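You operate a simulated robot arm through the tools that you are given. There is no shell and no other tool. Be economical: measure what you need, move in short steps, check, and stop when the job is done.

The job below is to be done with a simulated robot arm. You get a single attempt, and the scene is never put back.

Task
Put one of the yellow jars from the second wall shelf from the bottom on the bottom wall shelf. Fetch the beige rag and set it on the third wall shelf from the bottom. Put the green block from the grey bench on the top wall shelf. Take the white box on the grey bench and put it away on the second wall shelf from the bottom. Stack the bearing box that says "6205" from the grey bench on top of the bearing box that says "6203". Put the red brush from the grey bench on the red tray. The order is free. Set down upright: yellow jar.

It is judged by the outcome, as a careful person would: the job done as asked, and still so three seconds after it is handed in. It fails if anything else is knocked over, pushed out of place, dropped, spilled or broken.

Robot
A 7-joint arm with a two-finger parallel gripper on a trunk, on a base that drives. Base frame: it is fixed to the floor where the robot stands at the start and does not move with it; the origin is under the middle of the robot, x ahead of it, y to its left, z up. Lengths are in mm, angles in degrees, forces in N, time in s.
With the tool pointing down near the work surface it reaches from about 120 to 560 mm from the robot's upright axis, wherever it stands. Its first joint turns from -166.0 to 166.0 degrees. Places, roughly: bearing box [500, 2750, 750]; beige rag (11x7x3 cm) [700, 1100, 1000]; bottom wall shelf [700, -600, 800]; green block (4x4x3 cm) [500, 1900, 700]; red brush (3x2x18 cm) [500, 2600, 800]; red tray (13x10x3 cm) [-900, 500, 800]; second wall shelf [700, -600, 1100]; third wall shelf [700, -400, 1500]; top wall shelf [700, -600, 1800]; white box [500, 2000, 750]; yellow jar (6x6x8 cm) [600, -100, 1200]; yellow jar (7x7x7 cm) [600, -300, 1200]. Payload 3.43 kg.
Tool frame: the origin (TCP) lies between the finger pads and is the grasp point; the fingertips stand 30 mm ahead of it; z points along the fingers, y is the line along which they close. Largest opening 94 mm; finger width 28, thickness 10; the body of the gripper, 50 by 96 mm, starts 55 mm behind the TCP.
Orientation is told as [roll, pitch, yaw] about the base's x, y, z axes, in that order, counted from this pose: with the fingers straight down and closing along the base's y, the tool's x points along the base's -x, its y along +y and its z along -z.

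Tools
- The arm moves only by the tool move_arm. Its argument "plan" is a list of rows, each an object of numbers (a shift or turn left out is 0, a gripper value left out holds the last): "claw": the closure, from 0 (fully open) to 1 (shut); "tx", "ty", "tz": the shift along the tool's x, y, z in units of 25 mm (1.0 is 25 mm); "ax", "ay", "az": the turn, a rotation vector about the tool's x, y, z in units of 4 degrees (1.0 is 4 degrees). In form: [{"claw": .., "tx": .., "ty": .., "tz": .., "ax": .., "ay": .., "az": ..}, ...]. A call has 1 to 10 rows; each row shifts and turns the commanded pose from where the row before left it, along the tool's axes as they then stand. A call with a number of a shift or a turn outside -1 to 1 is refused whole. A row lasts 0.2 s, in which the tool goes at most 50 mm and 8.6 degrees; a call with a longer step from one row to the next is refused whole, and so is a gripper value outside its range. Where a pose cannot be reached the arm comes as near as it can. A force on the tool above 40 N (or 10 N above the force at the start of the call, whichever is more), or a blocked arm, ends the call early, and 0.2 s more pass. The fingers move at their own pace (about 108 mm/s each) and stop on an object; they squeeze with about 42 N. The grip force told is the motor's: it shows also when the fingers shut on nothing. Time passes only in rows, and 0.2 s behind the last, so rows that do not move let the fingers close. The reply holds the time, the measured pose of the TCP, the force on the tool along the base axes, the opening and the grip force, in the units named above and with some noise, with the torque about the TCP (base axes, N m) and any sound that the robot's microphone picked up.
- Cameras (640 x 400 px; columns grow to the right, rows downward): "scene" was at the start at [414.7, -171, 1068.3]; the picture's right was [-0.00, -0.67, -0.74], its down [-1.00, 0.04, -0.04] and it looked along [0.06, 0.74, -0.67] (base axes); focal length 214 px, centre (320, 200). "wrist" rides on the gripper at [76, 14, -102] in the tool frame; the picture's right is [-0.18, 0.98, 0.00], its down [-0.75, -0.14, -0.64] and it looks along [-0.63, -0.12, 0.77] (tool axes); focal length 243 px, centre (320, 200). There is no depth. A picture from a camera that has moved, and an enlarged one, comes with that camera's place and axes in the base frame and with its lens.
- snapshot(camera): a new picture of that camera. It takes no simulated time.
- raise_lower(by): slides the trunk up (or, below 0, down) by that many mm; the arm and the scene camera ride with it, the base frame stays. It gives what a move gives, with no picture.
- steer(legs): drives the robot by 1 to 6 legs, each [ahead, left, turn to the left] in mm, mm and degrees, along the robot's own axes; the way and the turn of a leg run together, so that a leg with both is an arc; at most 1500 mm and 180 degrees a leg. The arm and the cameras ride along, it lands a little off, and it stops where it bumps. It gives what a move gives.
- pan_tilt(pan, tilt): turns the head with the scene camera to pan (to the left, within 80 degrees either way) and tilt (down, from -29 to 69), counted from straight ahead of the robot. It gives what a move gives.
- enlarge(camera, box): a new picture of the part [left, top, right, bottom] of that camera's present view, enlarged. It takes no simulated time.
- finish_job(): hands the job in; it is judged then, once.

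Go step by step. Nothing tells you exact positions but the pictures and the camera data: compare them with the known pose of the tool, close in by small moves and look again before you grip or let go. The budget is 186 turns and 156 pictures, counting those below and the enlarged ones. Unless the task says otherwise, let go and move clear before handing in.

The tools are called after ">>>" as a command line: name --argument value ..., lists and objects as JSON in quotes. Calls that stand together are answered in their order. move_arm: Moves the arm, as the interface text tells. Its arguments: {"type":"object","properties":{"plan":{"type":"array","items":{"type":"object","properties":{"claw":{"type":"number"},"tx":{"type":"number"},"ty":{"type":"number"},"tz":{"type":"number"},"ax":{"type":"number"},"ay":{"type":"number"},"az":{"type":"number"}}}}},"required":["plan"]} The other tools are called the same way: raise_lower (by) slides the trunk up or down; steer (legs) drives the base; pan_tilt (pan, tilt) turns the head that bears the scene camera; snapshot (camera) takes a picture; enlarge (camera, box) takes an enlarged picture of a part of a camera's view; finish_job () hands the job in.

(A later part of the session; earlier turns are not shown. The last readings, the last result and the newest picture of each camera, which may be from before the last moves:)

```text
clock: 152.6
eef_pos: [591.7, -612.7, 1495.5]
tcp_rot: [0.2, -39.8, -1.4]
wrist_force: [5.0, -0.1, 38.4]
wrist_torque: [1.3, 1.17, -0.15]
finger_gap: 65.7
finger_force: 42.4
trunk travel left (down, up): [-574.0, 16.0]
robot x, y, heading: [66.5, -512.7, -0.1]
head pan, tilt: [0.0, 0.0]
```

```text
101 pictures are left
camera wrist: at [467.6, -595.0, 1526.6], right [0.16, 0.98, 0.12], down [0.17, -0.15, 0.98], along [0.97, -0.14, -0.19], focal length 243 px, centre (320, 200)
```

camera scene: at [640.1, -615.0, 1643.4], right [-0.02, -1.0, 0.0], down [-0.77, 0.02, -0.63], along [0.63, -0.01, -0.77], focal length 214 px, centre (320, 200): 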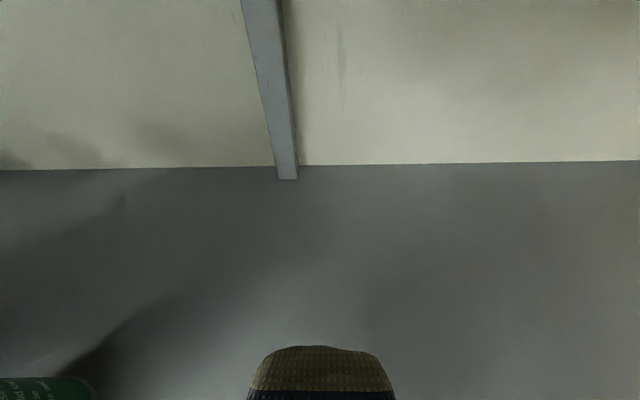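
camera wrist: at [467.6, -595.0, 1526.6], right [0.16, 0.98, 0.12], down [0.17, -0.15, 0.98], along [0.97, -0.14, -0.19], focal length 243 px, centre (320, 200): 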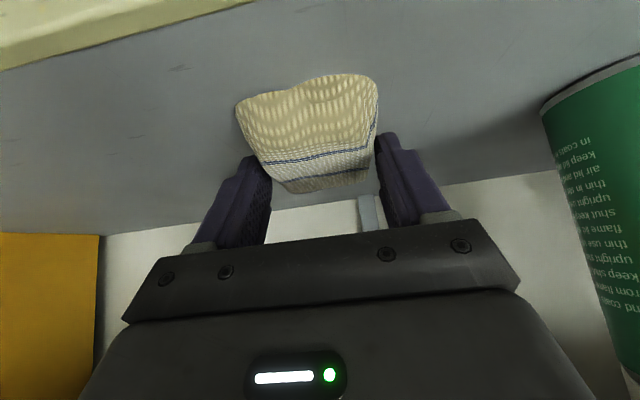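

Contact at z≈1496. Ease up 3 mm, open, and back out along the tool axis.

>>> raise_lower --by 3

>>> move_arm --plan '[{"claw": 0}, {"claw": 0}, {"claw": 0}, {"tz": -0.6}, {"tz": -1}, {"tz": -1}, {"tz": -1}]'

>>> snapshot --camera "scene"

>>> snapshot --camera "wrist"

```text
clock: 153.1
eef_pos: [591.1, -611.3, 1495.1]
tcp_rot: [0.3, -39.4, -1.5]
wrist_force: [6.3, -0.5, 26.7]
wrist_torque: [0.92, 0.72, -0.18]
finger_gap: 65.6
finger_force: 42.5
trunk travel left (down, up): [-577.0, 13.0]
robot x, y, heading: [67.0, -515.4, -0.3]
head pan, tilt: [0.0, 0.0]
```

```text
clock: 154.7
eef_pos: [531.5, -610.4, 1563.8]
tcp_rot: [0.1, -39.5, -1.4]
wrist_force: [-0.2, 0.4, 0.9]
wrist_torque: [-0.01, -0.02, -0.02]
finger_gap: 93.8
finger_force: 0.1
trunk travel left (down, up): [-577.0, 13.0]
robot x, y, heading: [61.0, -512.0, -0.1]
head pan, tilt: [0.0, 0.0]
```

```text
100 pictures are left
camera scene: at [593.2, -614.0, 1662.9], right [-0.02, -1.0, 0.0], down [-0.77, 0.02, -0.63], along [0.63, -0.01, -0.77], focal length 214 px, centre (320, 200)
```

scene: 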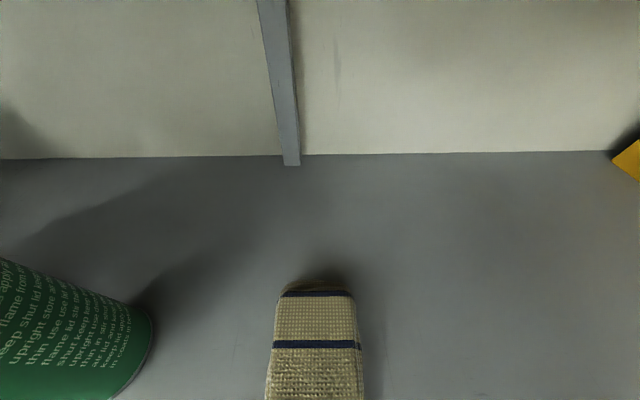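

```text
99 pictures are left
camera wrist: at [408.5, -594.0, 1595.9], right [0.16, 0.98, 0.12], down [0.17, -0.15, 0.97], along [0.97, -0.14, -0.19], focal length 243 px, centre (320, 200)
```

wrist: 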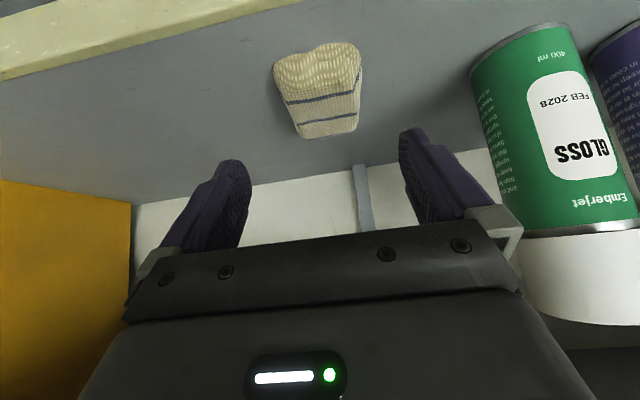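

Rag is placed. Now retract, and drive to the grey bench (y≈1950).

>>> move_arm --plan '[{"tx": 0.777, "tz": -0.629}, {"tx": 0.777, "tz": -0.629}, {"tx": 0.777, "tz": -0.629}, {"tx": 0.777, "tz": -0.629}, {"tx": 0.777, "tz": -0.629}, {"tx": 0.777, "tz": -0.629}]'

>>> steer --legs '[[-205, 0, 0], [0, 1250, 0], [0, 1200, 0]]'

>>> snapshot --camera "scene"

```text
clock: 156.1
eef_pos: [405.3, -617.4, 1583.5]
tcp_rot: [0.1, -39.1, -1.2]
wrist_force: [-0.7, -0.1, 0.9]
wrist_torque: [0.04, 0.01, 0.01]
finger_gap: 94.1
finger_force: 0.0
out of reach, approached as far as the arm can: row 5, 6
trunk travel left (down, up): [-577.0, 13.0]
robot x, y, heading: [62.3, -513.2, 0.2]
head pan, tilt: [0.0, 0.0]
```

```text
clock: 169.2
eef_pos: [189.0, 1818.2, 1582.7]
tcp_rot: [0.2, -39.2, -1.3]
wrist_force: [0.2, -0.2, 0.3]
wrist_torque: [-0.03, 0.01, 0.0]
finger_gap: 93.9
finger_force: 0.2
trunk travel left (down, up): [-577.0, 13.0]
robot x, y, heading: [-157.9, 1921.9, 0.1]
head pan, tilt: [0.0, 0.0]
```

```text
98 pictures are left
camera scene: at [251.9, 1815.3, 1681.0], right [-0.02, -1.0, 0.0], down [-0.77, 0.02, -0.63], along [0.63, -0.01, -0.78], focal length 214 px, centre (320, 200)
```

scene: 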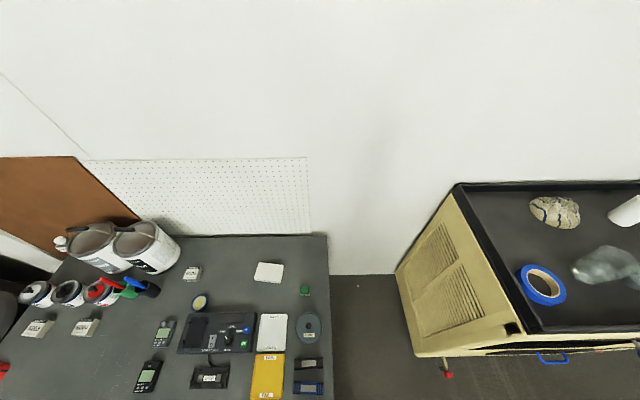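

White box, green block and three small bearing boxes are visible. I go 400 mm further left and lower to read the labels.

>>> steer --legs '[[0, 500, 0]]'

>>> raise_lower --by -250

>>> snapshot --camera "scene"

>>> enlarge --camera "scene" --box '[120, 130, 400, 305]'

```text
clock: 172.2
eef_pos: [191.1, 2317.3, 1582.7]
tcp_rot: [0.1, -39.1, -1.4]
wrist_force: [0.6, 0.3, 0.6]
wrist_torque: [-0.01, 0.0, 0.0]
finger_gap: 93.9
finger_force: 0.0
trunk travel left (down, up): [-577.0, 13.0]
robot x, y, heading: [-153.3, 2422.5, -0.2]
head pan, tilt: [0.0, 0.0]
```

```text
clock: 174.8
eef_pos: [190.1, 2318.0, 1333.7]
tcp_rot: [0.2, -39.1, -1.3]
wrist_force: [0.3, 0.6, -0.3]
wrist_torque: [0.04, 0.0, 0.02]
finger_gap: 93.9
finger_force: 0.0
trunk travel left (down, up): [-327.0, 263.0]
robot x, y, heading: [-150.6, 2424.4, 0.0]
head pan, tilt: [0.0, 0.0]
```

```text
97 pictures are left
camera scene: at [252.3, 2314.3, 1431.1], right [-0.02, -1.0, 0.0], down [-0.77, 0.02, -0.63], along [0.63, -0.01, -0.77], focal length 214 px, centre (320, 200)
```

scene: 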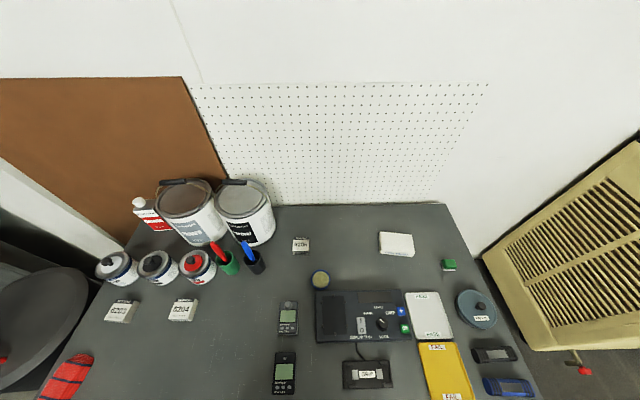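

```text
2.29 times, centred on (260, 218) of scene
camera zoom: at [252.3, 2314.3, 1431.1], right [-0.02, -1.0, 0.0], down [-0.77, 0.02, -0.63], along [0.63, -0.01, -0.77], focal length 490 px, centre (457, 160)
```

zoom: 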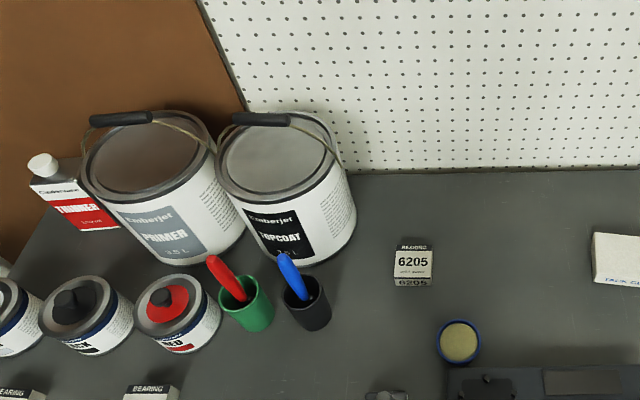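

6205 is at the right of the cans; the red brush stands in the green cup. Read the other two boxes.

>>> enlarge --camera "scene" --box '[90, 280, 230, 368]'

>>> enlarge --camera "scene" --box '[160, 170, 330, 276]'

```text
4.55 times, centred on (160, 324) of scene
camera zoom: at [252.3, 2314.3, 1431.1], right [-0.02, -1.0, 0.0], down [-0.77, 0.02, -0.63], along [0.63, -0.01, -0.77], focal length 975 px, centre (1047, -364)
```

zoom: 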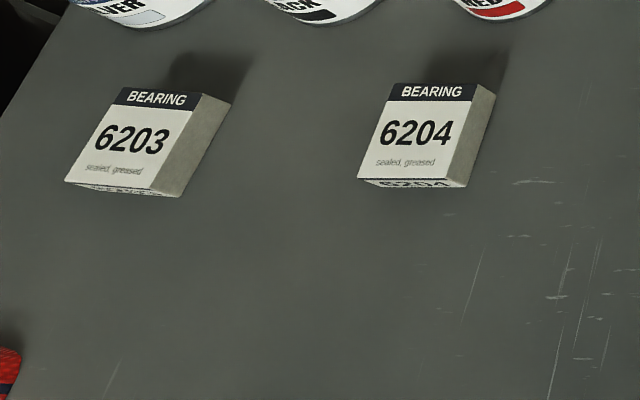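

```text
3.76 times, centred on (245, 223) of scene
camera zoom: at [252.3, 2314.3, 1431.1], right [-0.02, -1.0, 0.0], down [-0.77, 0.02, -0.63], along [0.63, -0.01, -0.77], focal length 807 px, centre (602, 113)
```

zoom: 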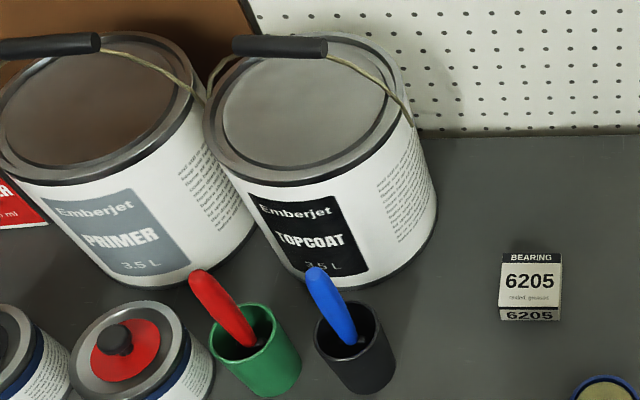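

Boxes: 6205 at about (611, 2378), 6203 at (411, 2905), both ≈56 mm square; bench objects' tops z≈740. I move closer to the bench and lower the trunk.

>>> steer --legs '[[150, -20, 0]]'

>>> raise_lower --by -270

>>> snapshot --camera "scene"

```text
clock: 176.2
eef_pos: [341.5, 2296.8, 1331.9]
tcp_rot: [0.2, -39.1, -1.4]
wrist_force: [0.4, 0.4, -0.4]
wrist_torque: [0.0, 0.04, -0.04]
finger_gap: 94.1
finger_force: 0.0
trunk travel left (down, up): [-327.0, 263.0]
robot x, y, heading: [-3.8, 2401.4, -0.4]
head pan, tilt: [0.0, 0.0]
```

```text
clock: 178.9
eef_pos: [341.3, 2297.7, 1063.0]
tcp_rot: [0.2, -39.2, -1.4]
wrist_force: [0.2, -0.1, 0.7]
wrist_torque: [-0.02, 0.06, 0.0]
finger_gap: 94.0
finger_force: 0.1
trunk travel left (down, up): [-57.0, 533.0]
robot x, y, heading: [-3.5, 2402.6, -0.3]
head pan, tilt: [0.0, 0.0]
```

```text
93 pictures are left
camera scene: at [403.0, 2293.7, 1161.1], right [-0.02, -1.0, 0.0], down [-0.77, 0.02, -0.63], along [0.63, -0.01, -0.78], focal length 214 px, centre (320, 200)
```

scene: 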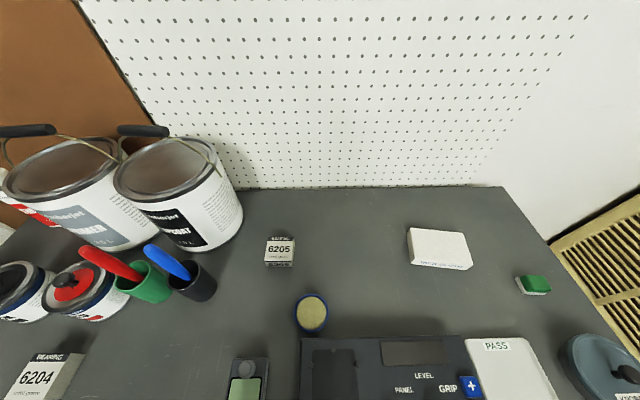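

6205 confirmed at (615, 2379). Descend towards it along the tool axis.

>>> move_arm --plan '[{"tx": -0.158, "ty": 0.231, "tz": 0.985}, {"tx": -0.158, "ty": 0.231, "tz": 0.985}, {"tx": -0.158, "ty": 0.231, "tz": 0.985}, {"tx": -0.158, "ty": 0.231, "tz": 0.985}, {"tx": -0.158, "ty": 0.231, "tz": 0.985}, {"tx": -0.158, "ty": 0.231, "tz": 0.985}, {"tx": -0.158, "ty": 0.231, "tz": 0.985}, {"tx": -0.158, "ty": 0.231, "tz": 0.985}, {"tx": -0.158, "ty": 0.231, "tz": 0.985}, {"tx": -0.158, "ty": 0.231, "tz": 0.985}]'

>>> snapshot --camera "scene"

>>> snapshot --camera "wrist"

```text
clock: 181.1
eef_pos: [530.6, 2349.1, 899.2]
tcp_rot: [0.2, -39.2, -1.4]
wrist_force: [-0.2, -0.3, -0.2]
wrist_torque: [0.0, 0.0, -0.01]
finger_gap: 94.1
finger_force: 0.0
trunk travel left (down, up): [-57.0, 533.0]
robot x, y, heading: [-3.2, 2400.1, -0.3]
head pan, tilt: [0.0, 0.0]
```

```text
92 pictures are left
camera scene: at [591.5, 2346.8, 997.1], right [-0.02, -1.0, 0.0], down [-0.77, 0.02, -0.63], along [0.63, -0.01, -0.77], focal length 214 px, centre (320, 200)
```

scene: 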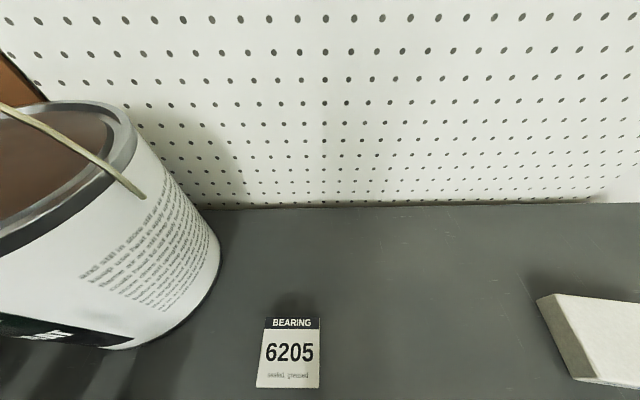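

```text
91 pictures are left
camera wrist: at [406.7, 2366.8, 930.6], right [0.16, 0.98, 0.12], down [0.17, -0.15, 0.97], along [0.97, -0.14, -0.2], focal length 243 px, centre (320, 200)
```

wrist: 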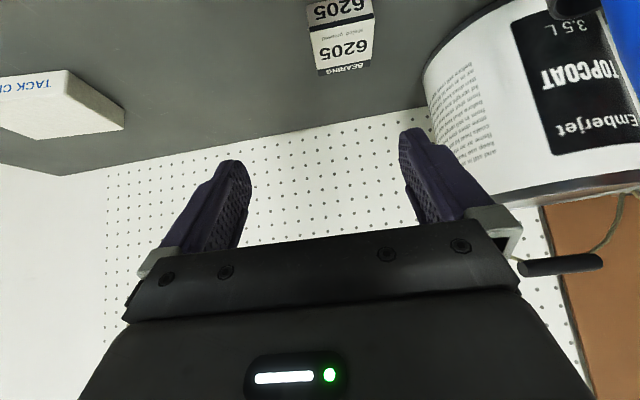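

Now down to about 25 mm above grasp height over 6205.

>>> move_arm --plan '[{"tx": 0.125, "ty": 0.19, "tz": 0.858}, {"tx": 0.125, "ty": 0.19, "tz": 0.858}, {"tx": 0.125, "ty": 0.19, "tz": 0.858}, {"tx": 0.125, "ty": 0.19, "tz": 0.858}, {"tx": 0.125, "ty": 0.19, "tz": 0.858}, {"tx": 0.125, "ty": 0.19, "tz": 0.858}]'

>>> snapshot --camera "wrist"

```text
clock: 182.5
eef_pos: [596.0, 2379.4, 785.6]
tcp_rot: [0.2, -39.2, -1.4]
wrist_force: [-0.3, -0.2, 0.2]
wrist_torque: [-0.01, -0.03, 0.01]
finger_gap: 94.2
finger_force: 0.1
trunk travel left (down, up): [-57.0, 533.0]
robot x, y, heading: [-0.6, 2401.5, -0.1]
head pan, tilt: [0.0, 0.0]
```

```text
90 pictures are left
camera wrist: at [472.2, 2395.8, 817.6], right [0.16, 0.98, 0.12], down [0.17, -0.15, 0.97], along [0.97, -0.14, -0.2], focal length 243 px, centre (320, 200)
```

wrist: 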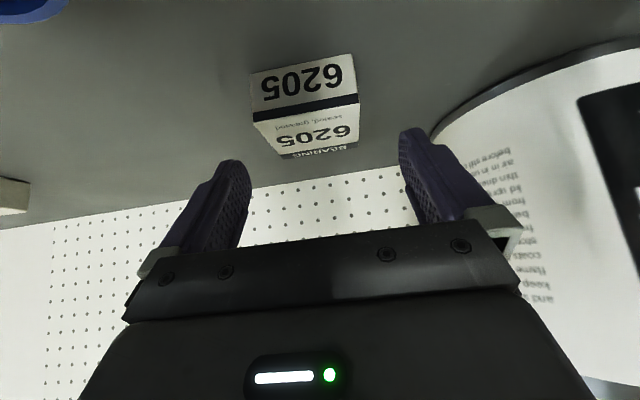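

Centred on the box. Lower gently.

>>> move_arm --plan '[{"tx": 0.252, "tz": 0.311}, {"tx": 0.252, "tz": 0.311}]'

>>> move_arm --plan '[{"tx": 0.101, "tz": 0.124}]'

>>> snapshot --camera "wrist"

```text
clock: 183.1
eef_pos: [595.8, 2378.4, 766.1]
tcp_rot: [0.2, -39.2, -1.5]
wrist_force: [-0.9, -1.0, -1.1]
wrist_torque: [0.01, 0.0, 0.01]
finger_gap: 94.1
finger_force: 0.2
trunk travel left (down, up): [-57.0, 533.0]
robot x, y, heading: [-1.6, 2402.7, -0.2]
head pan, tilt: [0.0, 0.0]
```

```text
clock: 183.5
eef_pos: [596.0, 2378.9, 763.2]
tcp_rot: [0.2, -39.2, -1.4]
wrist_force: [0.0, 0.0, -0.2]
wrist_torque: [0.0, -0.03, -0.01]
finger_gap: 94.3
finger_force: 0.1
trunk travel left (down, up): [-57.0, 533.0]
robot x, y, heading: [-2.6, 2403.5, -0.1]
head pan, tilt: [0.0, 0.0]
```

```text
89 pictures are left
camera wrist: at [472.5, 2396.1, 794.5], right [0.17, 0.98, 0.12], down [0.18, -0.15, 0.97], along [0.97, -0.14, -0.2], focal length 243 px, centre (320, 200)
```

wrist: 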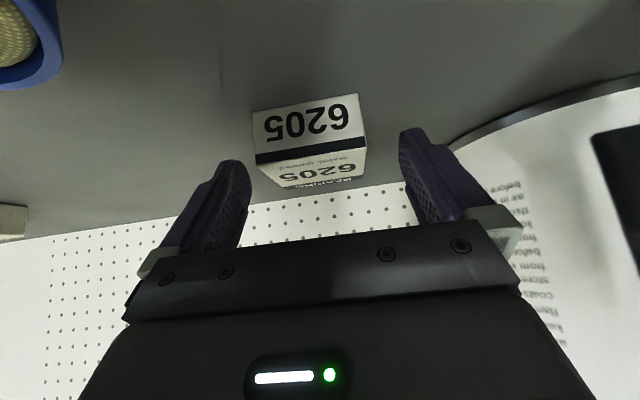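

Tips are ~14 mm above the bench. Lower 7 mm more and close.

>>> move_arm --plan '[{"tx": 0.176, "tz": 0.217}, {"claw": 1}, {"claw": 1}, {"claw": 1}, {"claw": 1}]'

>>> snapshot --camera "wrist"

```text
clock: 184.7
eef_pos: [596.9, 2379.0, 754.7]
tcp_rot: [0.2, -39.2, -1.3]
wrist_force: [0.3, 0.0, -0.2]
wrist_torque: [-0.01, -0.04, 0.01]
finger_gap: 59.4
finger_force: 42.0
trunk travel left (down, up): [-57.0, 533.0]
robot x, y, heading: [-1.8, 2404.0, -0.0]
head pan, tilt: [0.0, 0.0]
```

```text
88 pictures are left
camera wrist: at [473.3, 2395.5, 787.1], right [0.16, 0.98, 0.12], down [0.18, -0.15, 0.97], along [0.97, -0.14, -0.2], focal length 243 px, centre (320, 200)
```

wrist: 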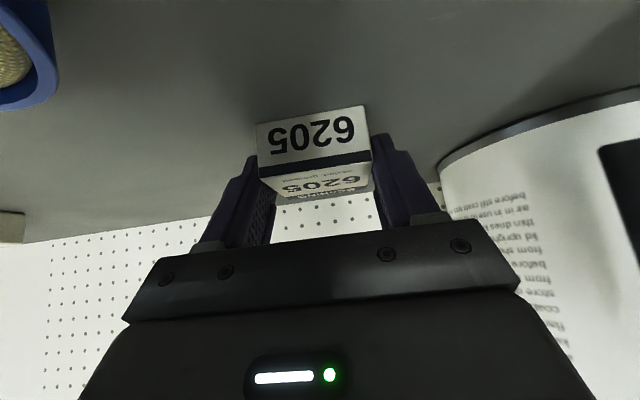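

6205 gripped (59 mm). Lift with the trunk, retract over the bench, and move left to 6203.

>>> raise_lower --by 280

>>> move_arm --plan '[{"tx": 0.755, "tz": -0.611}, {"tx": 0.755, "tz": -0.611}, {"tx": 0.755, "tz": -0.611}, {"tx": 0.755, "tz": -0.611}, {"tx": 0.755, "tz": -0.611}, {"tx": 0.755, "tz": -0.611}, {"tx": 0.755, "tz": -0.611}, {"tx": 0.755, "tz": -0.611}]'

>>> steer --legs '[[0, 420, 0]]'

>>> snapshot --camera "scene"

```text
clock: 187.5
eef_pos: [597.2, 2378.5, 1034.7]
tcp_rot: [0.2, -39.3, -1.4]
wrist_force: [0.2, -0.1, -1.5]
wrist_torque: [-0.04, 0.03, 0.03]
finger_gap: 59.3
finger_force: 41.6
trunk travel left (down, up): [-337.0, 253.0]
robot x, y, heading: [-2.8, 2398.9, -0.2]
head pan, tilt: [0.0, 0.0]
```

```text
clock: 189.3
eef_pos: [402.6, 2384.9, 1034.7]
tcp_rot: [0.1, -39.2, -1.4]
wrist_force: [0.4, 1.1, -0.7]
wrist_torque: [-0.04, 0.01, 0.0]
finger_gap: 59.4
finger_force: 42.1
trunk travel left (down, up): [-337.0, 253.0]
robot x, y, heading: [-1.8, 2405.8, -0.0]
head pan, tilt: [0.0, 0.0]
```

```text
clock: 191.9
eef_pos: [402.5, 2800.5, 1034.0]
tcp_rot: [0.2, -39.2, -1.8]
wrist_force: [0.1, -0.1, -1.0]
wrist_torque: [0.03, 0.01, 0.01]
finger_gap: 59.8
finger_force: 42.1
trunk travel left (down, up): [-337.0, 253.0]
robot x, y, heading: [0.4, 2818.8, -0.4]
head pan, tilt: [0.0, 0.0]
```

```text
87 pictures are left
camera scene: at [463.9, 2796.7, 1133.5], right [-0.03, -1.0, 0.0], down [-0.77, 0.02, -0.63], along [0.63, -0.01, -0.77], focal length 214 px, centre (320, 200)
```

scene: 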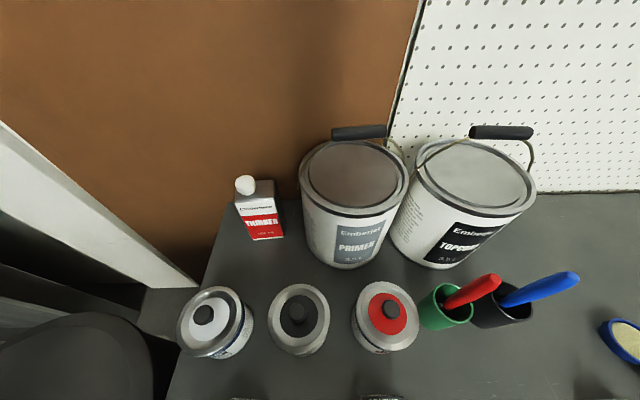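

6203 is below the view; tilt the head down 25°.

>>> pan_tilt --pan 0 --tilt 30

>>> snapshot --camera "scene"

```text
clock: 192.9
eef_pos: [402.5, 2800.9, 1034.1]
tcp_rot: [0.2, -39.2, -1.7]
wrist_force: [0.4, 0.5, -0.9]
wrist_torque: [-0.02, -0.01, 0.01]
finger_gap: 59.7
finger_force: 42.5
trunk travel left (down, up): [-337.0, 253.0]
robot x, y, heading: [-4.3, 2821.5, -0.4]
head pan, tilt: [0.0, 30.0]
```

```text
86 pictures are left
camera scene: at [427.3, 2798.3, 1102.5], right [-0.03, -1.0, 0.0], down [-0.99, 0.03, -0.16], along [0.16, 0.0, -0.99], focal length 214 px, centre (320, 200)
```

scene: 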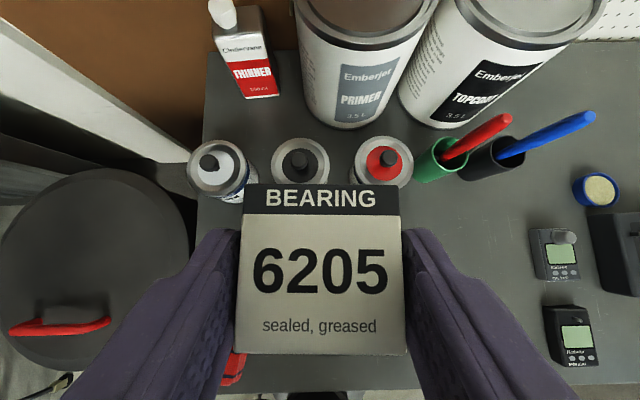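

The held box hides 6203. I retract and lower a bit, tilting the head back, to see it beyond the gripper.

>>> move_arm --plan '[{"tx": 0.937, "ty": 0.486, "tz": -0.023}, {"tx": 0.937, "ty": 0.486, "tz": -0.023}, {"tx": 0.937, "ty": 0.486, "tz": -0.023}, {"tx": 0.937, "ty": 0.486, "tz": -0.023}, {"tx": 0.937, "ty": 0.486, "tz": -0.023}, {"tx": 0.937, "ty": 0.486, "tz": -0.023}, {"tx": 0.937, "ty": 0.486, "tz": -0.023}]'

>>> pan_tilt --pan 0 --tilt 0

>>> snapshot --camera "scene"

>>> snapshot --camera "wrist"

```text
clock: 194.7
eef_pos: [320.1, 2892.9, 947.2]
tcp_rot: [1.2, -44.2, -3.0]
wrist_force: [0.1, -0.1, -1.3]
wrist_torque: [0.0, 0.0, 0.05]
finger_gap: 59.5
finger_force: 41.5
out of reach, approached as far as the arm can: row 2, 3
trunk travel left (down, up): [-337.0, 253.0]
robot x, y, heading: [1.4, 2821.7, -0.4]
head pan, tilt: [0.0, 30.0]
stopped in row 7: the arm was blocked; the commanded pose is now the measured one
```

```text
clock: 195.6
eef_pos: [320.8, 2892.2, 947.6]
tcp_rot: [1.2, -44.4, -3.0]
wrist_force: [0.6, -0.2, -0.8]
wrist_torque: [0.01, 0.03, 0.02]
finger_gap: 59.5
finger_force: 41.9
trunk travel left (down, up): [-337.0, 253.0]
robot x, y, heading: [-3.1, 2821.0, -0.6]
head pan, tilt: [0.0, 0.0]
```

```text
85 pictures are left
camera scene: at [372.8, 2887.4, 1050.6], right [-0.04, -1.0, -0.01], down [-0.71, 0.04, -0.7], along [0.7, -0.02, -0.72], focal length 214 px, centre (320, 200)
```

scene: 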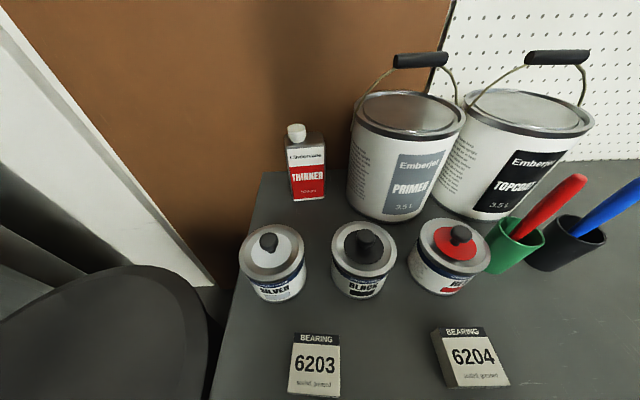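

```text
84 pictures are left
camera wrist: at [195.3, 2911.1, 968.2], right [0.17, 0.98, 0.14], down [0.08, -0.16, 0.98], along [0.98, -0.15, -0.11], focal length 243 px, centre (320, 200)
```

wrist: 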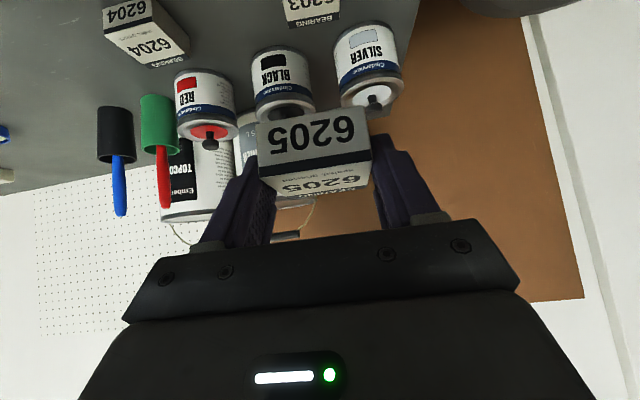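

6203's centre is (412, 2895), yaw ≈ -5°; the held box is centred ≈15 mm ahead of the TCP. I restore the pitch to -39°, then move above it.

>>> move_arm --plan '[{"ay": 0.65}, {"ay": 0.65, "tx": 0.1}, {"tz": 0.98, "ty": 0.07}, {"tz": 0.98, "ty": 0.07}, {"tz": 0.98, "ty": 0.07}]'

>>> snapshot --camera "wrist"

```text
clock: 196.8
eef_pos: [363.7, 2895.7, 888.2]
tcp_rot: [0.9, -38.8, -2.6]
wrist_force: [0.5, -0.3, -0.6]
wrist_torque: [0.0, 0.04, 0.03]
finger_gap: 59.4
finger_force: 41.4
trunk travel left (down, up): [-337.0, 253.0]
robot x, y, heading: [-2.6, 2821.1, -0.3]
head pan, tilt: [0.0, 0.0]
```

```text
83 pictures are left
camera wrist: at [241.0, 2913.4, 920.5], right [0.18, 0.98, 0.13], down [0.18, -0.16, 0.97], along [0.97, -0.15, -0.2], focal length 243 px, centre (320, 200)
```

wrist: 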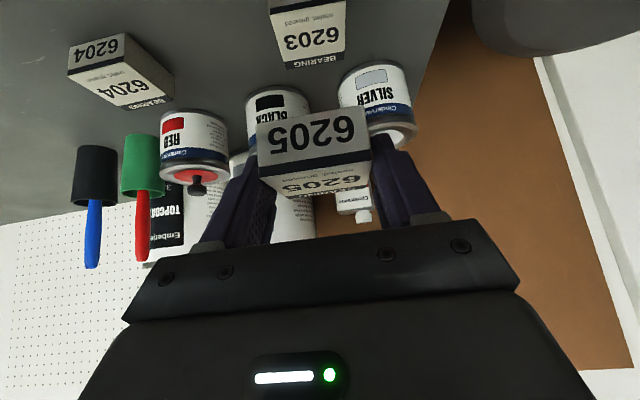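

Small yaw correction and lower to z≈820.

>>> move_arm --plan '[{"ax": 0.31, "az": 0.39}, {"tx": 0.23, "ty": 0.04, "tz": 0.98}, {"tx": 0.23, "ty": 0.04, "tz": 0.98}, {"tx": 0.23, "ty": 0.04, "tz": 0.98}, {}]'

>>> snapshot --camera "wrist"

>>> snapshot --camera "scene"

```text
clock: 198.0
eef_pos: [395.4, 2898.7, 817.7]
tcp_rot: [0.9, -38.9, -4.7]
wrist_force: [1.1, -0.1, -1.4]
wrist_torque: [0.01, 0.01, 0.0]
finger_gap: 59.5
finger_force: 41.8
trunk travel left (down, up): [-337.0, 253.0]
robot x, y, heading: [-1.8, 2818.6, -0.7]
head pan, tilt: [0.0, 0.0]
```

```text
82 pictures are left
camera wrist: at [272.6, 2920.3, 851.0], right [0.21, 0.97, 0.13], down [0.17, -0.17, 0.97], along [0.96, -0.19, -0.2], focal length 243 px, centre (320, 200)
```

wrist: 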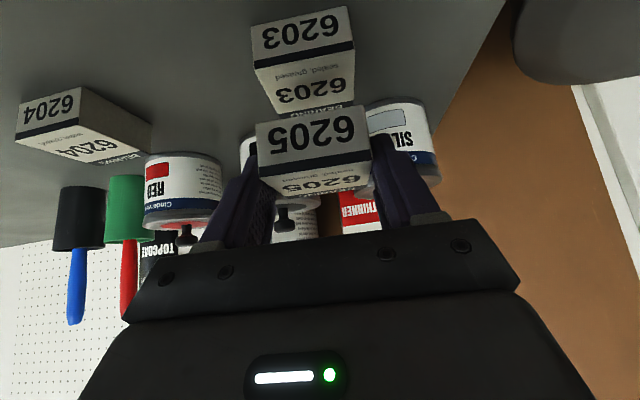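

```text
81 pictures are left
camera scene: at [456.8, 2890.4, 916.0], right [-0.07, -1.0, -0.01], down [-0.78, 0.06, -0.63], along [0.63, -0.04, -0.78], focal length 214 px, centre (320, 200)
```

scene: 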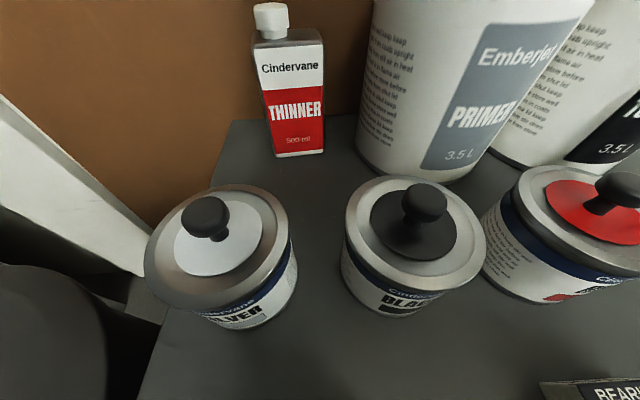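

Alignment is within ~2 mm; contact expected near TCP z≈785. Lower by trunk in stages.

>>> raise_lower --by -24

>>> snapshot --camera "wrist"

```text
clock: 198.7
eef_pos: [394.6, 2897.5, 793.6]
tcp_rot: [1.0, -38.8, -4.7]
wrist_force: [-0.8, 0.0, -0.9]
wrist_torque: [-0.01, 0.03, 0.02]
finger_gap: 59.5
finger_force: 41.7
trunk travel left (down, up): [-313.0, 277.0]
robot x, y, heading: [-4.9, 2819.6, -0.6]
head pan, tilt: [0.0, 0.0]
```

```text
80 pictures are left
camera wrist: at [272.5, 2920.4, 827.2], right [0.21, 0.97, 0.13], down [0.17, -0.17, 0.97], along [0.96, -0.19, -0.2], focal length 243 px, centre (320, 200)
```

wrist: 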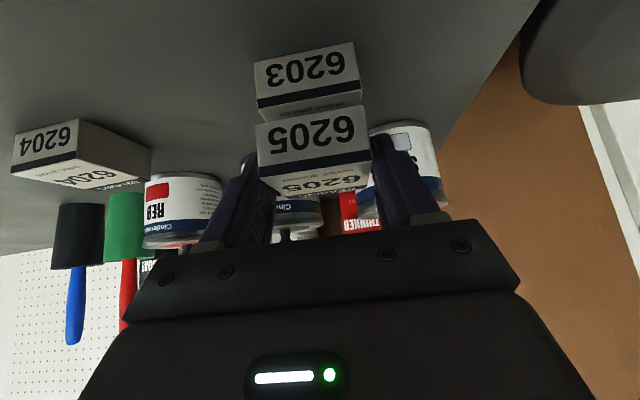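

Looks well aligned. Continue in small steps to contact.

>>> raise_lower --by -6

>>> raise_lower --by -3

>>> snapshot --camera "wrist"

```text
clock: 199.3
eef_pos: [395.2, 2896.8, 787.6]
tcp_rot: [1.0, -38.8, -4.7]
wrist_force: [-0.7, 0.4, -0.6]
wrist_torque: [-0.02, 0.01, 0.0]
finger_gap: 59.4
finger_force: 41.3
trunk travel left (down, up): [-307.0, 283.0]
robot x, y, heading: [-5.7, 2819.9, -0.7]
head pan, tilt: [0.0, 0.0]
```

```text
clock: 199.8
eef_pos: [395.0, 2898.0, 785.5]
tcp_rot: [0.9, -38.9, -4.7]
wrist_force: [0.1, 0.1, 7.3]
wrist_torque: [-0.24, -0.28, -0.02]
finger_gap: 59.5
finger_force: 41.4
trunk travel left (down, up): [-304.0, 286.0]
robot x, y, heading: [-0.7, 2820.2, -0.5]
head pan, tilt: [0.0, 0.0]
```

```text
79 pictures are left
camera wrist: at [272.5, 2920.3, 818.6], right [0.21, 0.97, 0.13], down [0.17, -0.17, 0.97], along [0.96, -0.19, -0.2], focal length 243 px, centre (320, 200)
```

wrist: 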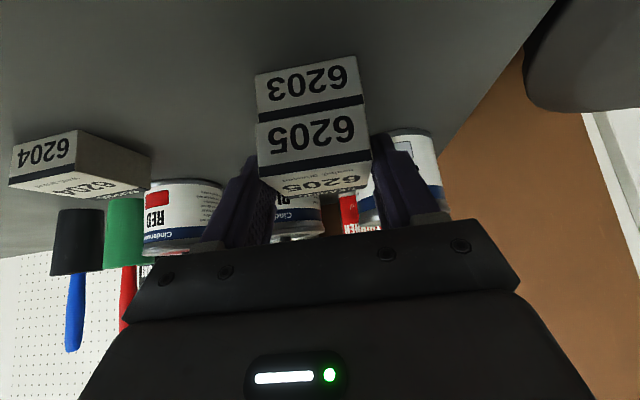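

Contact made and the stack lines up. Press 1 mm more, release, and retreat along the tool axis.

>>> raise_lower --by -1

>>> move_arm --plan '[{"claw": 0}, {"claw": 0}, {"claw": 0}, {"tz": -0.5}, {"tz": -0.8}, {"tz": -1}, {"tz": -1}]'

>>> snapshot --camera "wrist"

>>> snapshot --camera "scene"

```text
clock: 200.3
eef_pos: [394.6, 2896.9, 784.7]
tcp_rot: [0.9, -39.0, -4.6]
wrist_force: [0.0, -0.5, 20.2]
wrist_torque: [-0.65, -0.5, -0.02]
finger_gap: 59.2
finger_force: 42.2
trunk travel left (down, up): [-303.0, 287.0]
robot x, y, heading: [-3.5, 2819.0, -0.3]
head pan, tilt: [0.0, 0.0]
```

```text
clock: 201.9
eef_pos: [341.5, 2901.4, 849.2]
tcp_rot: [0.8, -38.8, -4.8]
wrist_force: [-0.3, -0.1, -0.3]
wrist_torque: [-0.01, 0.04, 0.0]
finger_gap: 94.3
finger_force: 0.1
trunk travel left (down, up): [-303.0, 287.0]
robot x, y, heading: [-2.1, 2823.0, -0.6]
head pan, tilt: [0.0, 0.0]
```

```text
78 pictures are left
camera wrist: at [219.3, 2922.6, 882.6], right [0.21, 0.97, 0.13], down [0.17, -0.17, 0.97], along [0.96, -0.19, -0.2], focal length 243 px, centre (320, 200)
```

wrist: 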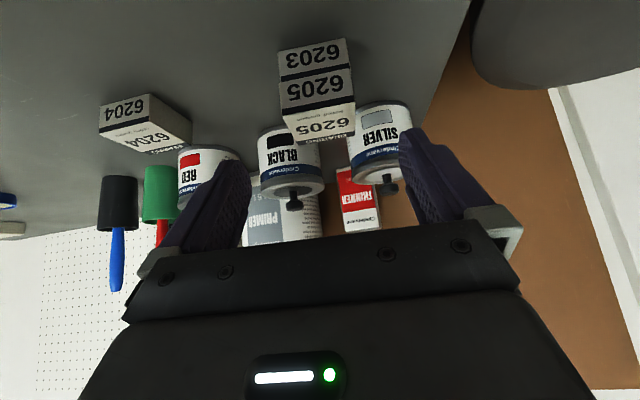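

```text
77 pictures are left
camera scene: at [403.4, 2892.6, 947.6], right [-0.07, -1.0, -0.01], down [-0.78, 0.06, -0.63], along [0.63, -0.04, -0.78], focal length 214 px, centre (320, 200)
```

scene: 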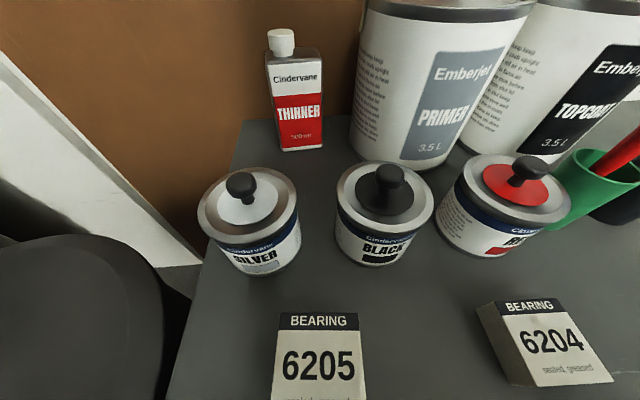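

The stack is good. Next the red brush, standing nearly upright in the green cup near (537, 2610), handle top z≈900. I'll level the tool to grip the handle sideways.

>>> raise_lower --by 80

>>> move_arm --plan '[{"ay": -1}, {"ay": -1}, {"ay": -1}, {"ay": -1}, {"ay": -1}, {"ay": -1}, {"ay": -1}, {"ay": -1}, {"ay": -1}, {"ay": -1}]'

>>> move_arm --plan '[{"ay": -1, "claw": 0.4}, {"ay": -1}, {"ay": -0.8}]'

>>> steer --legs '[[0, -250, 4.5]]'

>>> snapshot --camera "scene"

>>> snapshot --camera "wrist"

```text
clock: 203.1
eef_pos: [341.9, 2899.2, 929.0]
tcp_rot: [0.9, -38.8, -4.7]
wrist_force: [0.1, -0.8, 0.0]
wrist_torque: [0.0, -0.02, -0.02]
finger_gap: 94.1
finger_force: 0.0
trunk travel left (down, up): [-383.0, 207.0]
robot x, y, heading: [-2.1, 2815.1, -0.5]
head pan, tilt: [0.0, 0.0]
```

```text
clock: 205.1
eef_pos: [337.0, 2897.6, 927.2]
tcp_rot: [1.6, -73.7, -5.9]
wrist_force: [11.8, -12.6, -8.6]
wrist_torque: [1.24, 0.17, 1.3]
finger_gap: 93.8
finger_force: 0.1
trunk travel left (down, up): [-383.0, 207.0]
robot x, y, heading: [-4.1, 2821.0, -0.7]
head pan, tilt: [0.0, 0.0]
stopped in row 10: the force on the tool passed its limit at 74 N (the readings are from after the stop); the commanded pose is now the measured one
```

```text
clock: 205.4
eef_pos: [338.1, 2898.4, 926.5]
tcp_rot: [1.9, -74.4, -6.1]
wrist_force: [5.0, -8.6, -2.5]
wrist_torque: [0.79, 0.19, 0.91]
finger_gap: 56.1
finger_force: 0.0
trunk travel left (down, up): [-383.0, 207.0]
robot x, y, heading: [-1.7, 2821.9, -0.5]
head pan, tilt: [0.0, 0.0]
stopped in row 1: the force on the tool passed its limit at 49 N (the readings are from after the stop); the commanded pose is now the measured one
```

```text
clock: 207.2
eef_pos: [339.4, 2670.1, 927.0]
tcp_rot: [1.7, -74.5, -1.3]
wrist_force: [10.0, -8.0, -5.6]
wrist_torque: [0.78, 0.47, 0.84]
finger_gap: 56.4
finger_force: 0.2
trunk travel left (down, up): [-383.0, 207.0]
robot x, y, heading: [6.3, 2563.9, 4.3]
head pan, tilt: [0.0, 0.0]
```

```text
76 pictures are left
camera scene: at [331.4, 2666.9, 1041.7], right [0.01, -1.0, -0.01], down [-0.27, 0.01, -0.96], along [0.96, 0.01, -0.27], focal length 214 px, centre (320, 200)
```

scene: 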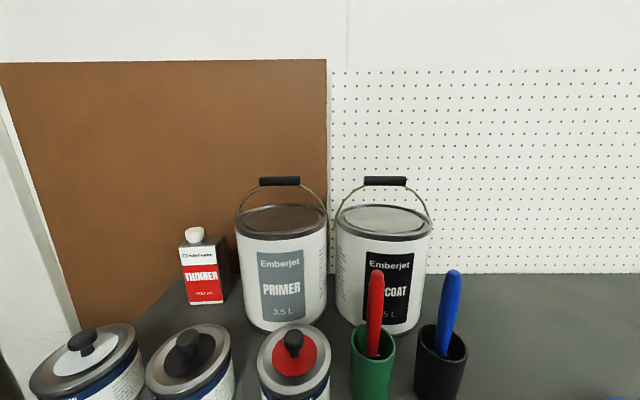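

```text
75 pictures are left
camera wrist: at [219.8, 2683.2, 881.9], right [0.04, 0.98, 0.18], down [-0.42, -0.15, 0.9], along [0.91, -0.11, 0.4], focal length 243 px, centre (320, 200)
```

wrist: 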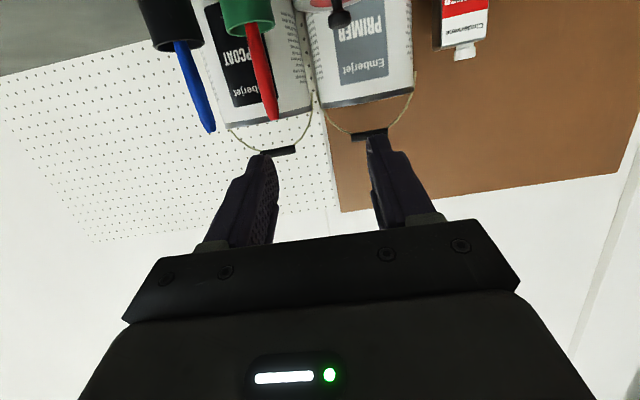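

Something on the arm presses (folded too tightly); I move the hand forward to relieve it, then continue levelling and align with the handle at y≈2606.

>>> move_arm --plan '[{"tx": -0.2, "tz": 0.75}, {"tx": -0.2, "tz": 0.75}, {"tx": -0.2, "tz": 0.75, "ty": -0.5}, {"ty": -1}, {"ty": -1}]'

>>> move_arm --plan '[{"ay": -1}, {"ay": -1}, {"ay": -0.7}]'

>>> snapshot --camera "scene"

>>> snapshot --camera "wrist"

```text
clock: 208.4
eef_pos: [396.4, 2606.8, 926.3]
tcp_rot: [1.4, -74.4, -1.1]
wrist_force: [0.2, -0.1, 0.6]
wrist_torque: [0.02, -0.02, 0.04]
finger_gap: 56.2
finger_force: 0.0
trunk travel left (down, up): [-383.0, 207.0]
robot x, y, heading: [5.1, 2563.5, 4.3]
head pan, tilt: [0.0, 0.0]
```

```text
clock: 209.2
eef_pos: [397.6, 2607.1, 926.0]
tcp_rot: [4.3, -85.2, -4.0]
wrist_force: [-0.1, 0.5, -0.5]
wrist_torque: [-0.04, -0.01, -0.04]
finger_gap: 56.1
finger_force: 0.0
trunk travel left (down, up): [-383.0, 207.0]
robot x, y, heading: [4.9, 2565.6, 4.4]
head pan, tilt: [0.0, 0.0]
```

```text
74 pictures are left
camera scene: at [367.8, 2605.5, 1036.7], right [0.01, -1.0, -0.01], down [-0.08, 0.01, -1.0], along [1.0, 0.01, -0.08], focal length 214 px, centre (320, 200)
```

scene: 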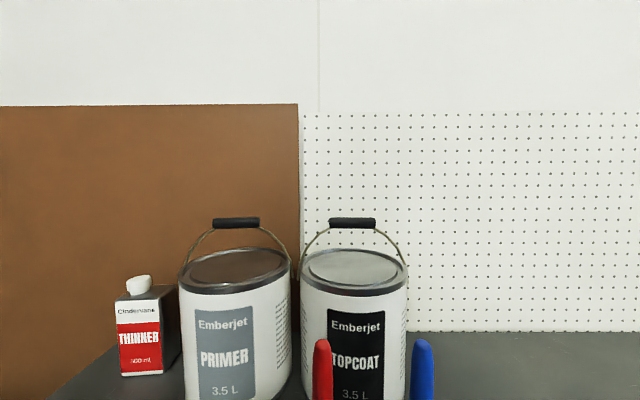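

```text
73 pictures are left
camera wrist: at [288.8, 2621.8, 859.0], right [0.01, 0.98, 0.19], down [-0.58, -0.15, 0.8], along [0.82, -0.12, 0.57], focal length 243 px, centre (320, 200)
```

wrist: 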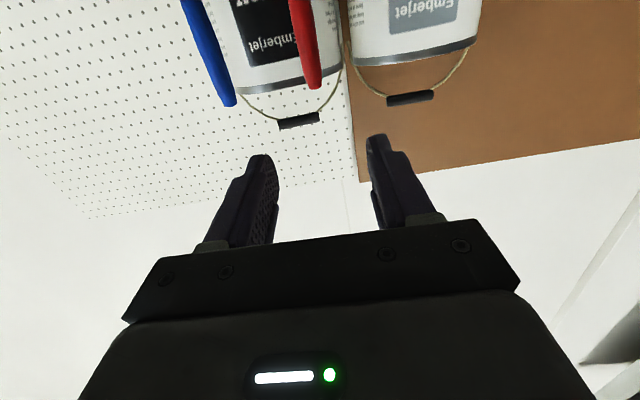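

Handle at (542, 2606). Lower to z≈868 and advance most of the way.

>>> raise_lower --by -58

>>> move_arm --plan '[{"tx": -0.084, "tz": 1}, {"tx": -0.084, "tz": 1}, {"tx": -0.084, "tz": 1}, {"tx": -0.084, "tz": 1}]'

>>> snapshot --camera "wrist"

>>> snapshot --camera "scene"

```text
clock: 210.2
eef_pos: [397.6, 2607.7, 867.2]
tcp_rot: [4.8, -85.3, -4.3]
wrist_force: [-0.4, 0.1, 0.0]
wrist_torque: [0.0, -0.02, 0.02]
finger_gap: 56.3
finger_force: 0.1
trunk travel left (down, up): [-325.0, 265.0]
robot x, y, heading: [8.2, 2564.4, 4.3]
head pan, tilt: [0.0, 0.0]
```

```text
clock: 211.2
eef_pos: [497.8, 2608.0, 867.5]
tcp_rot: [4.8, -85.1, -4.3]
wrist_force: [-0.1, 0.6, -0.6]
wrist_torque: [0.03, 0.01, 0.0]
finger_gap: 56.4
finger_force: 0.1
trunk travel left (down, up): [-325.0, 265.0]
robot x, y, heading: [5.9, 2565.4, 4.4]
head pan, tilt: [0.0, 0.0]
```

```text
72 pictures are left
camera wrist: at [389.4, 2622.6, 801.1], right [0.01, 0.98, 0.19], down [-0.58, -0.15, 0.8], along [0.82, -0.12, 0.56], focal length 243 px, centre (320, 200)
```

wrist: 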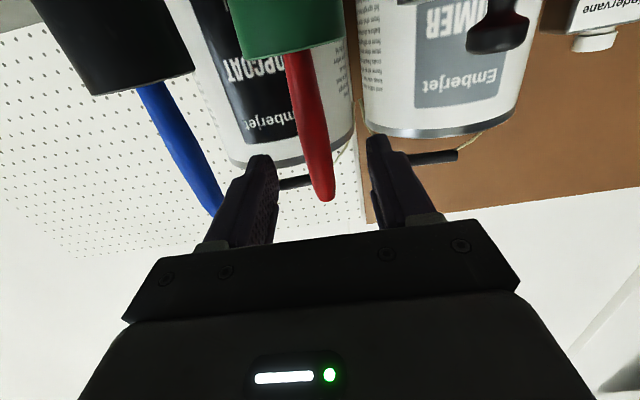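

```text
71 pictures are left
camera scene: at [468.7, 2606.2, 978.7], right [0.01, -1.0, -0.01], down [-0.08, 0.01, -1.0], along [1.0, 0.01, -0.08], focal length 214 px, centre (320, 200)
```

scene: 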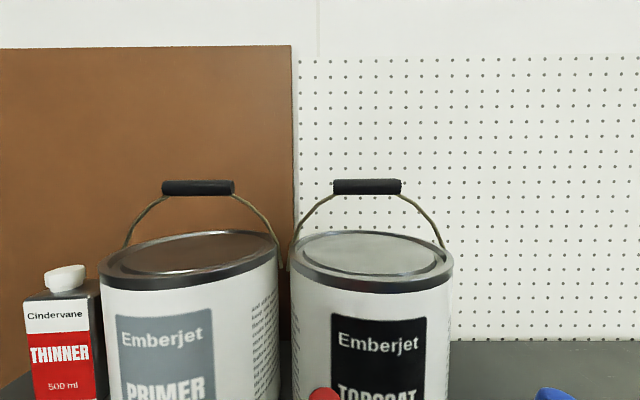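

The handle is between the fingers. Advance 42 mm and close.

>>> move_arm --plan '[{"tx": -0.07, "tz": 0.84}, {"tx": -0.07, "tz": 0.84}, {}]'

>>> snapshot --camera "wrist"

```text
clock: 212.0
eef_pos: [540.7, 2608.7, 867.2]
tcp_rot: [5.0, -85.3, -4.5]
wrist_force: [-0.3, -0.3, -0.4]
wrist_torque: [-0.01, -0.01, -0.01]
finger_gap: 56.5
finger_force: 0.1
trunk travel left (down, up): [-325.0, 265.0]
robot x, y, heading: [13.5, 2566.6, 4.3]
head pan, tilt: [0.0, 0.0]
```

```text
70 pictures are left
camera wrist: at [431.6, 2623.1, 800.9], right [0.01, 0.98, 0.19], down [-0.58, -0.15, 0.8], along [0.82, -0.12, 0.56], focal length 243 px, centre (320, 200)
```

wrist: 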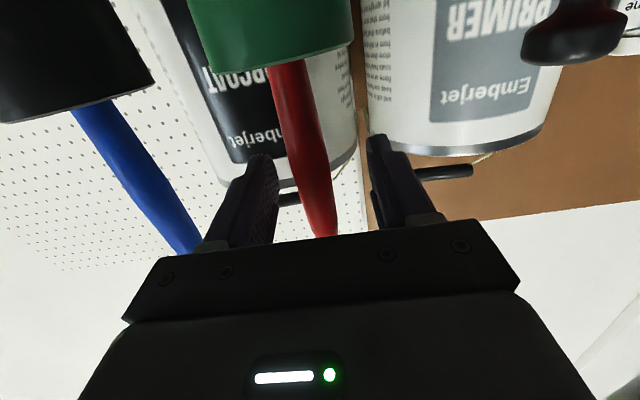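

Position matches. Close on the handle, then lift straight up with the trunk.

>>> move_arm --plan '[{"claw": 1}, {"claw": 1}, {"claw": 1}, {"claw": 1}]'

>>> raise_lower --by 20

>>> snapshot --camera "wrist"

```text
clock: 213.0
eef_pos: [540.6, 2608.0, 867.6]
tcp_rot: [4.9, -85.2, -4.3]
wrist_force: [-0.4, 0.0, 0.1]
wrist_torque: [0.01, -0.02, -0.02]
finger_gap: 21.1
finger_force: 42.3
trunk travel left (down, up): [-325.0, 265.0]
robot x, y, heading: [9.9, 2563.2, 4.7]
head pan, tilt: [0.0, 0.0]
```

```text
clock: 213.7
eef_pos: [539.8, 2609.2, 887.1]
tcp_rot: [4.9, -85.2, -4.6]
wrist_force: [0.1, 0.3, -0.4]
wrist_torque: [-0.02, 0.03, 0.01]
finger_gap: 20.8
finger_force: 41.9
trunk travel left (down, up): [-345.0, 245.0]
robot x, y, heading: [5.7, 2560.9, 4.1]
head pan, tilt: [0.0, 0.0]
```

```text
69 pictures are left
camera wrist: at [431.4, 2623.1, 820.8], right [0.01, 0.98, 0.19], down [-0.58, -0.15, 0.8], along [0.82, -0.12, 0.56], focal length 243 px, centre (320, 200)
```

wrist: 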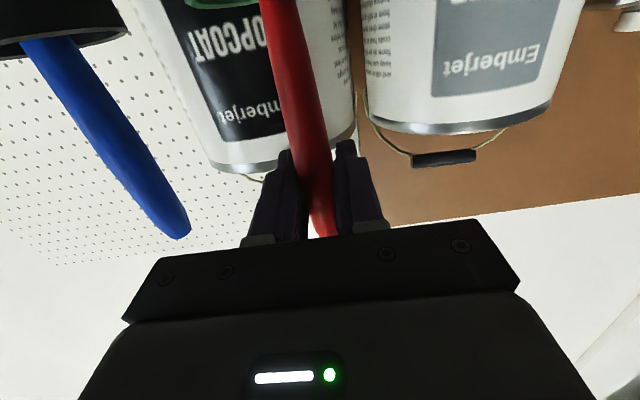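

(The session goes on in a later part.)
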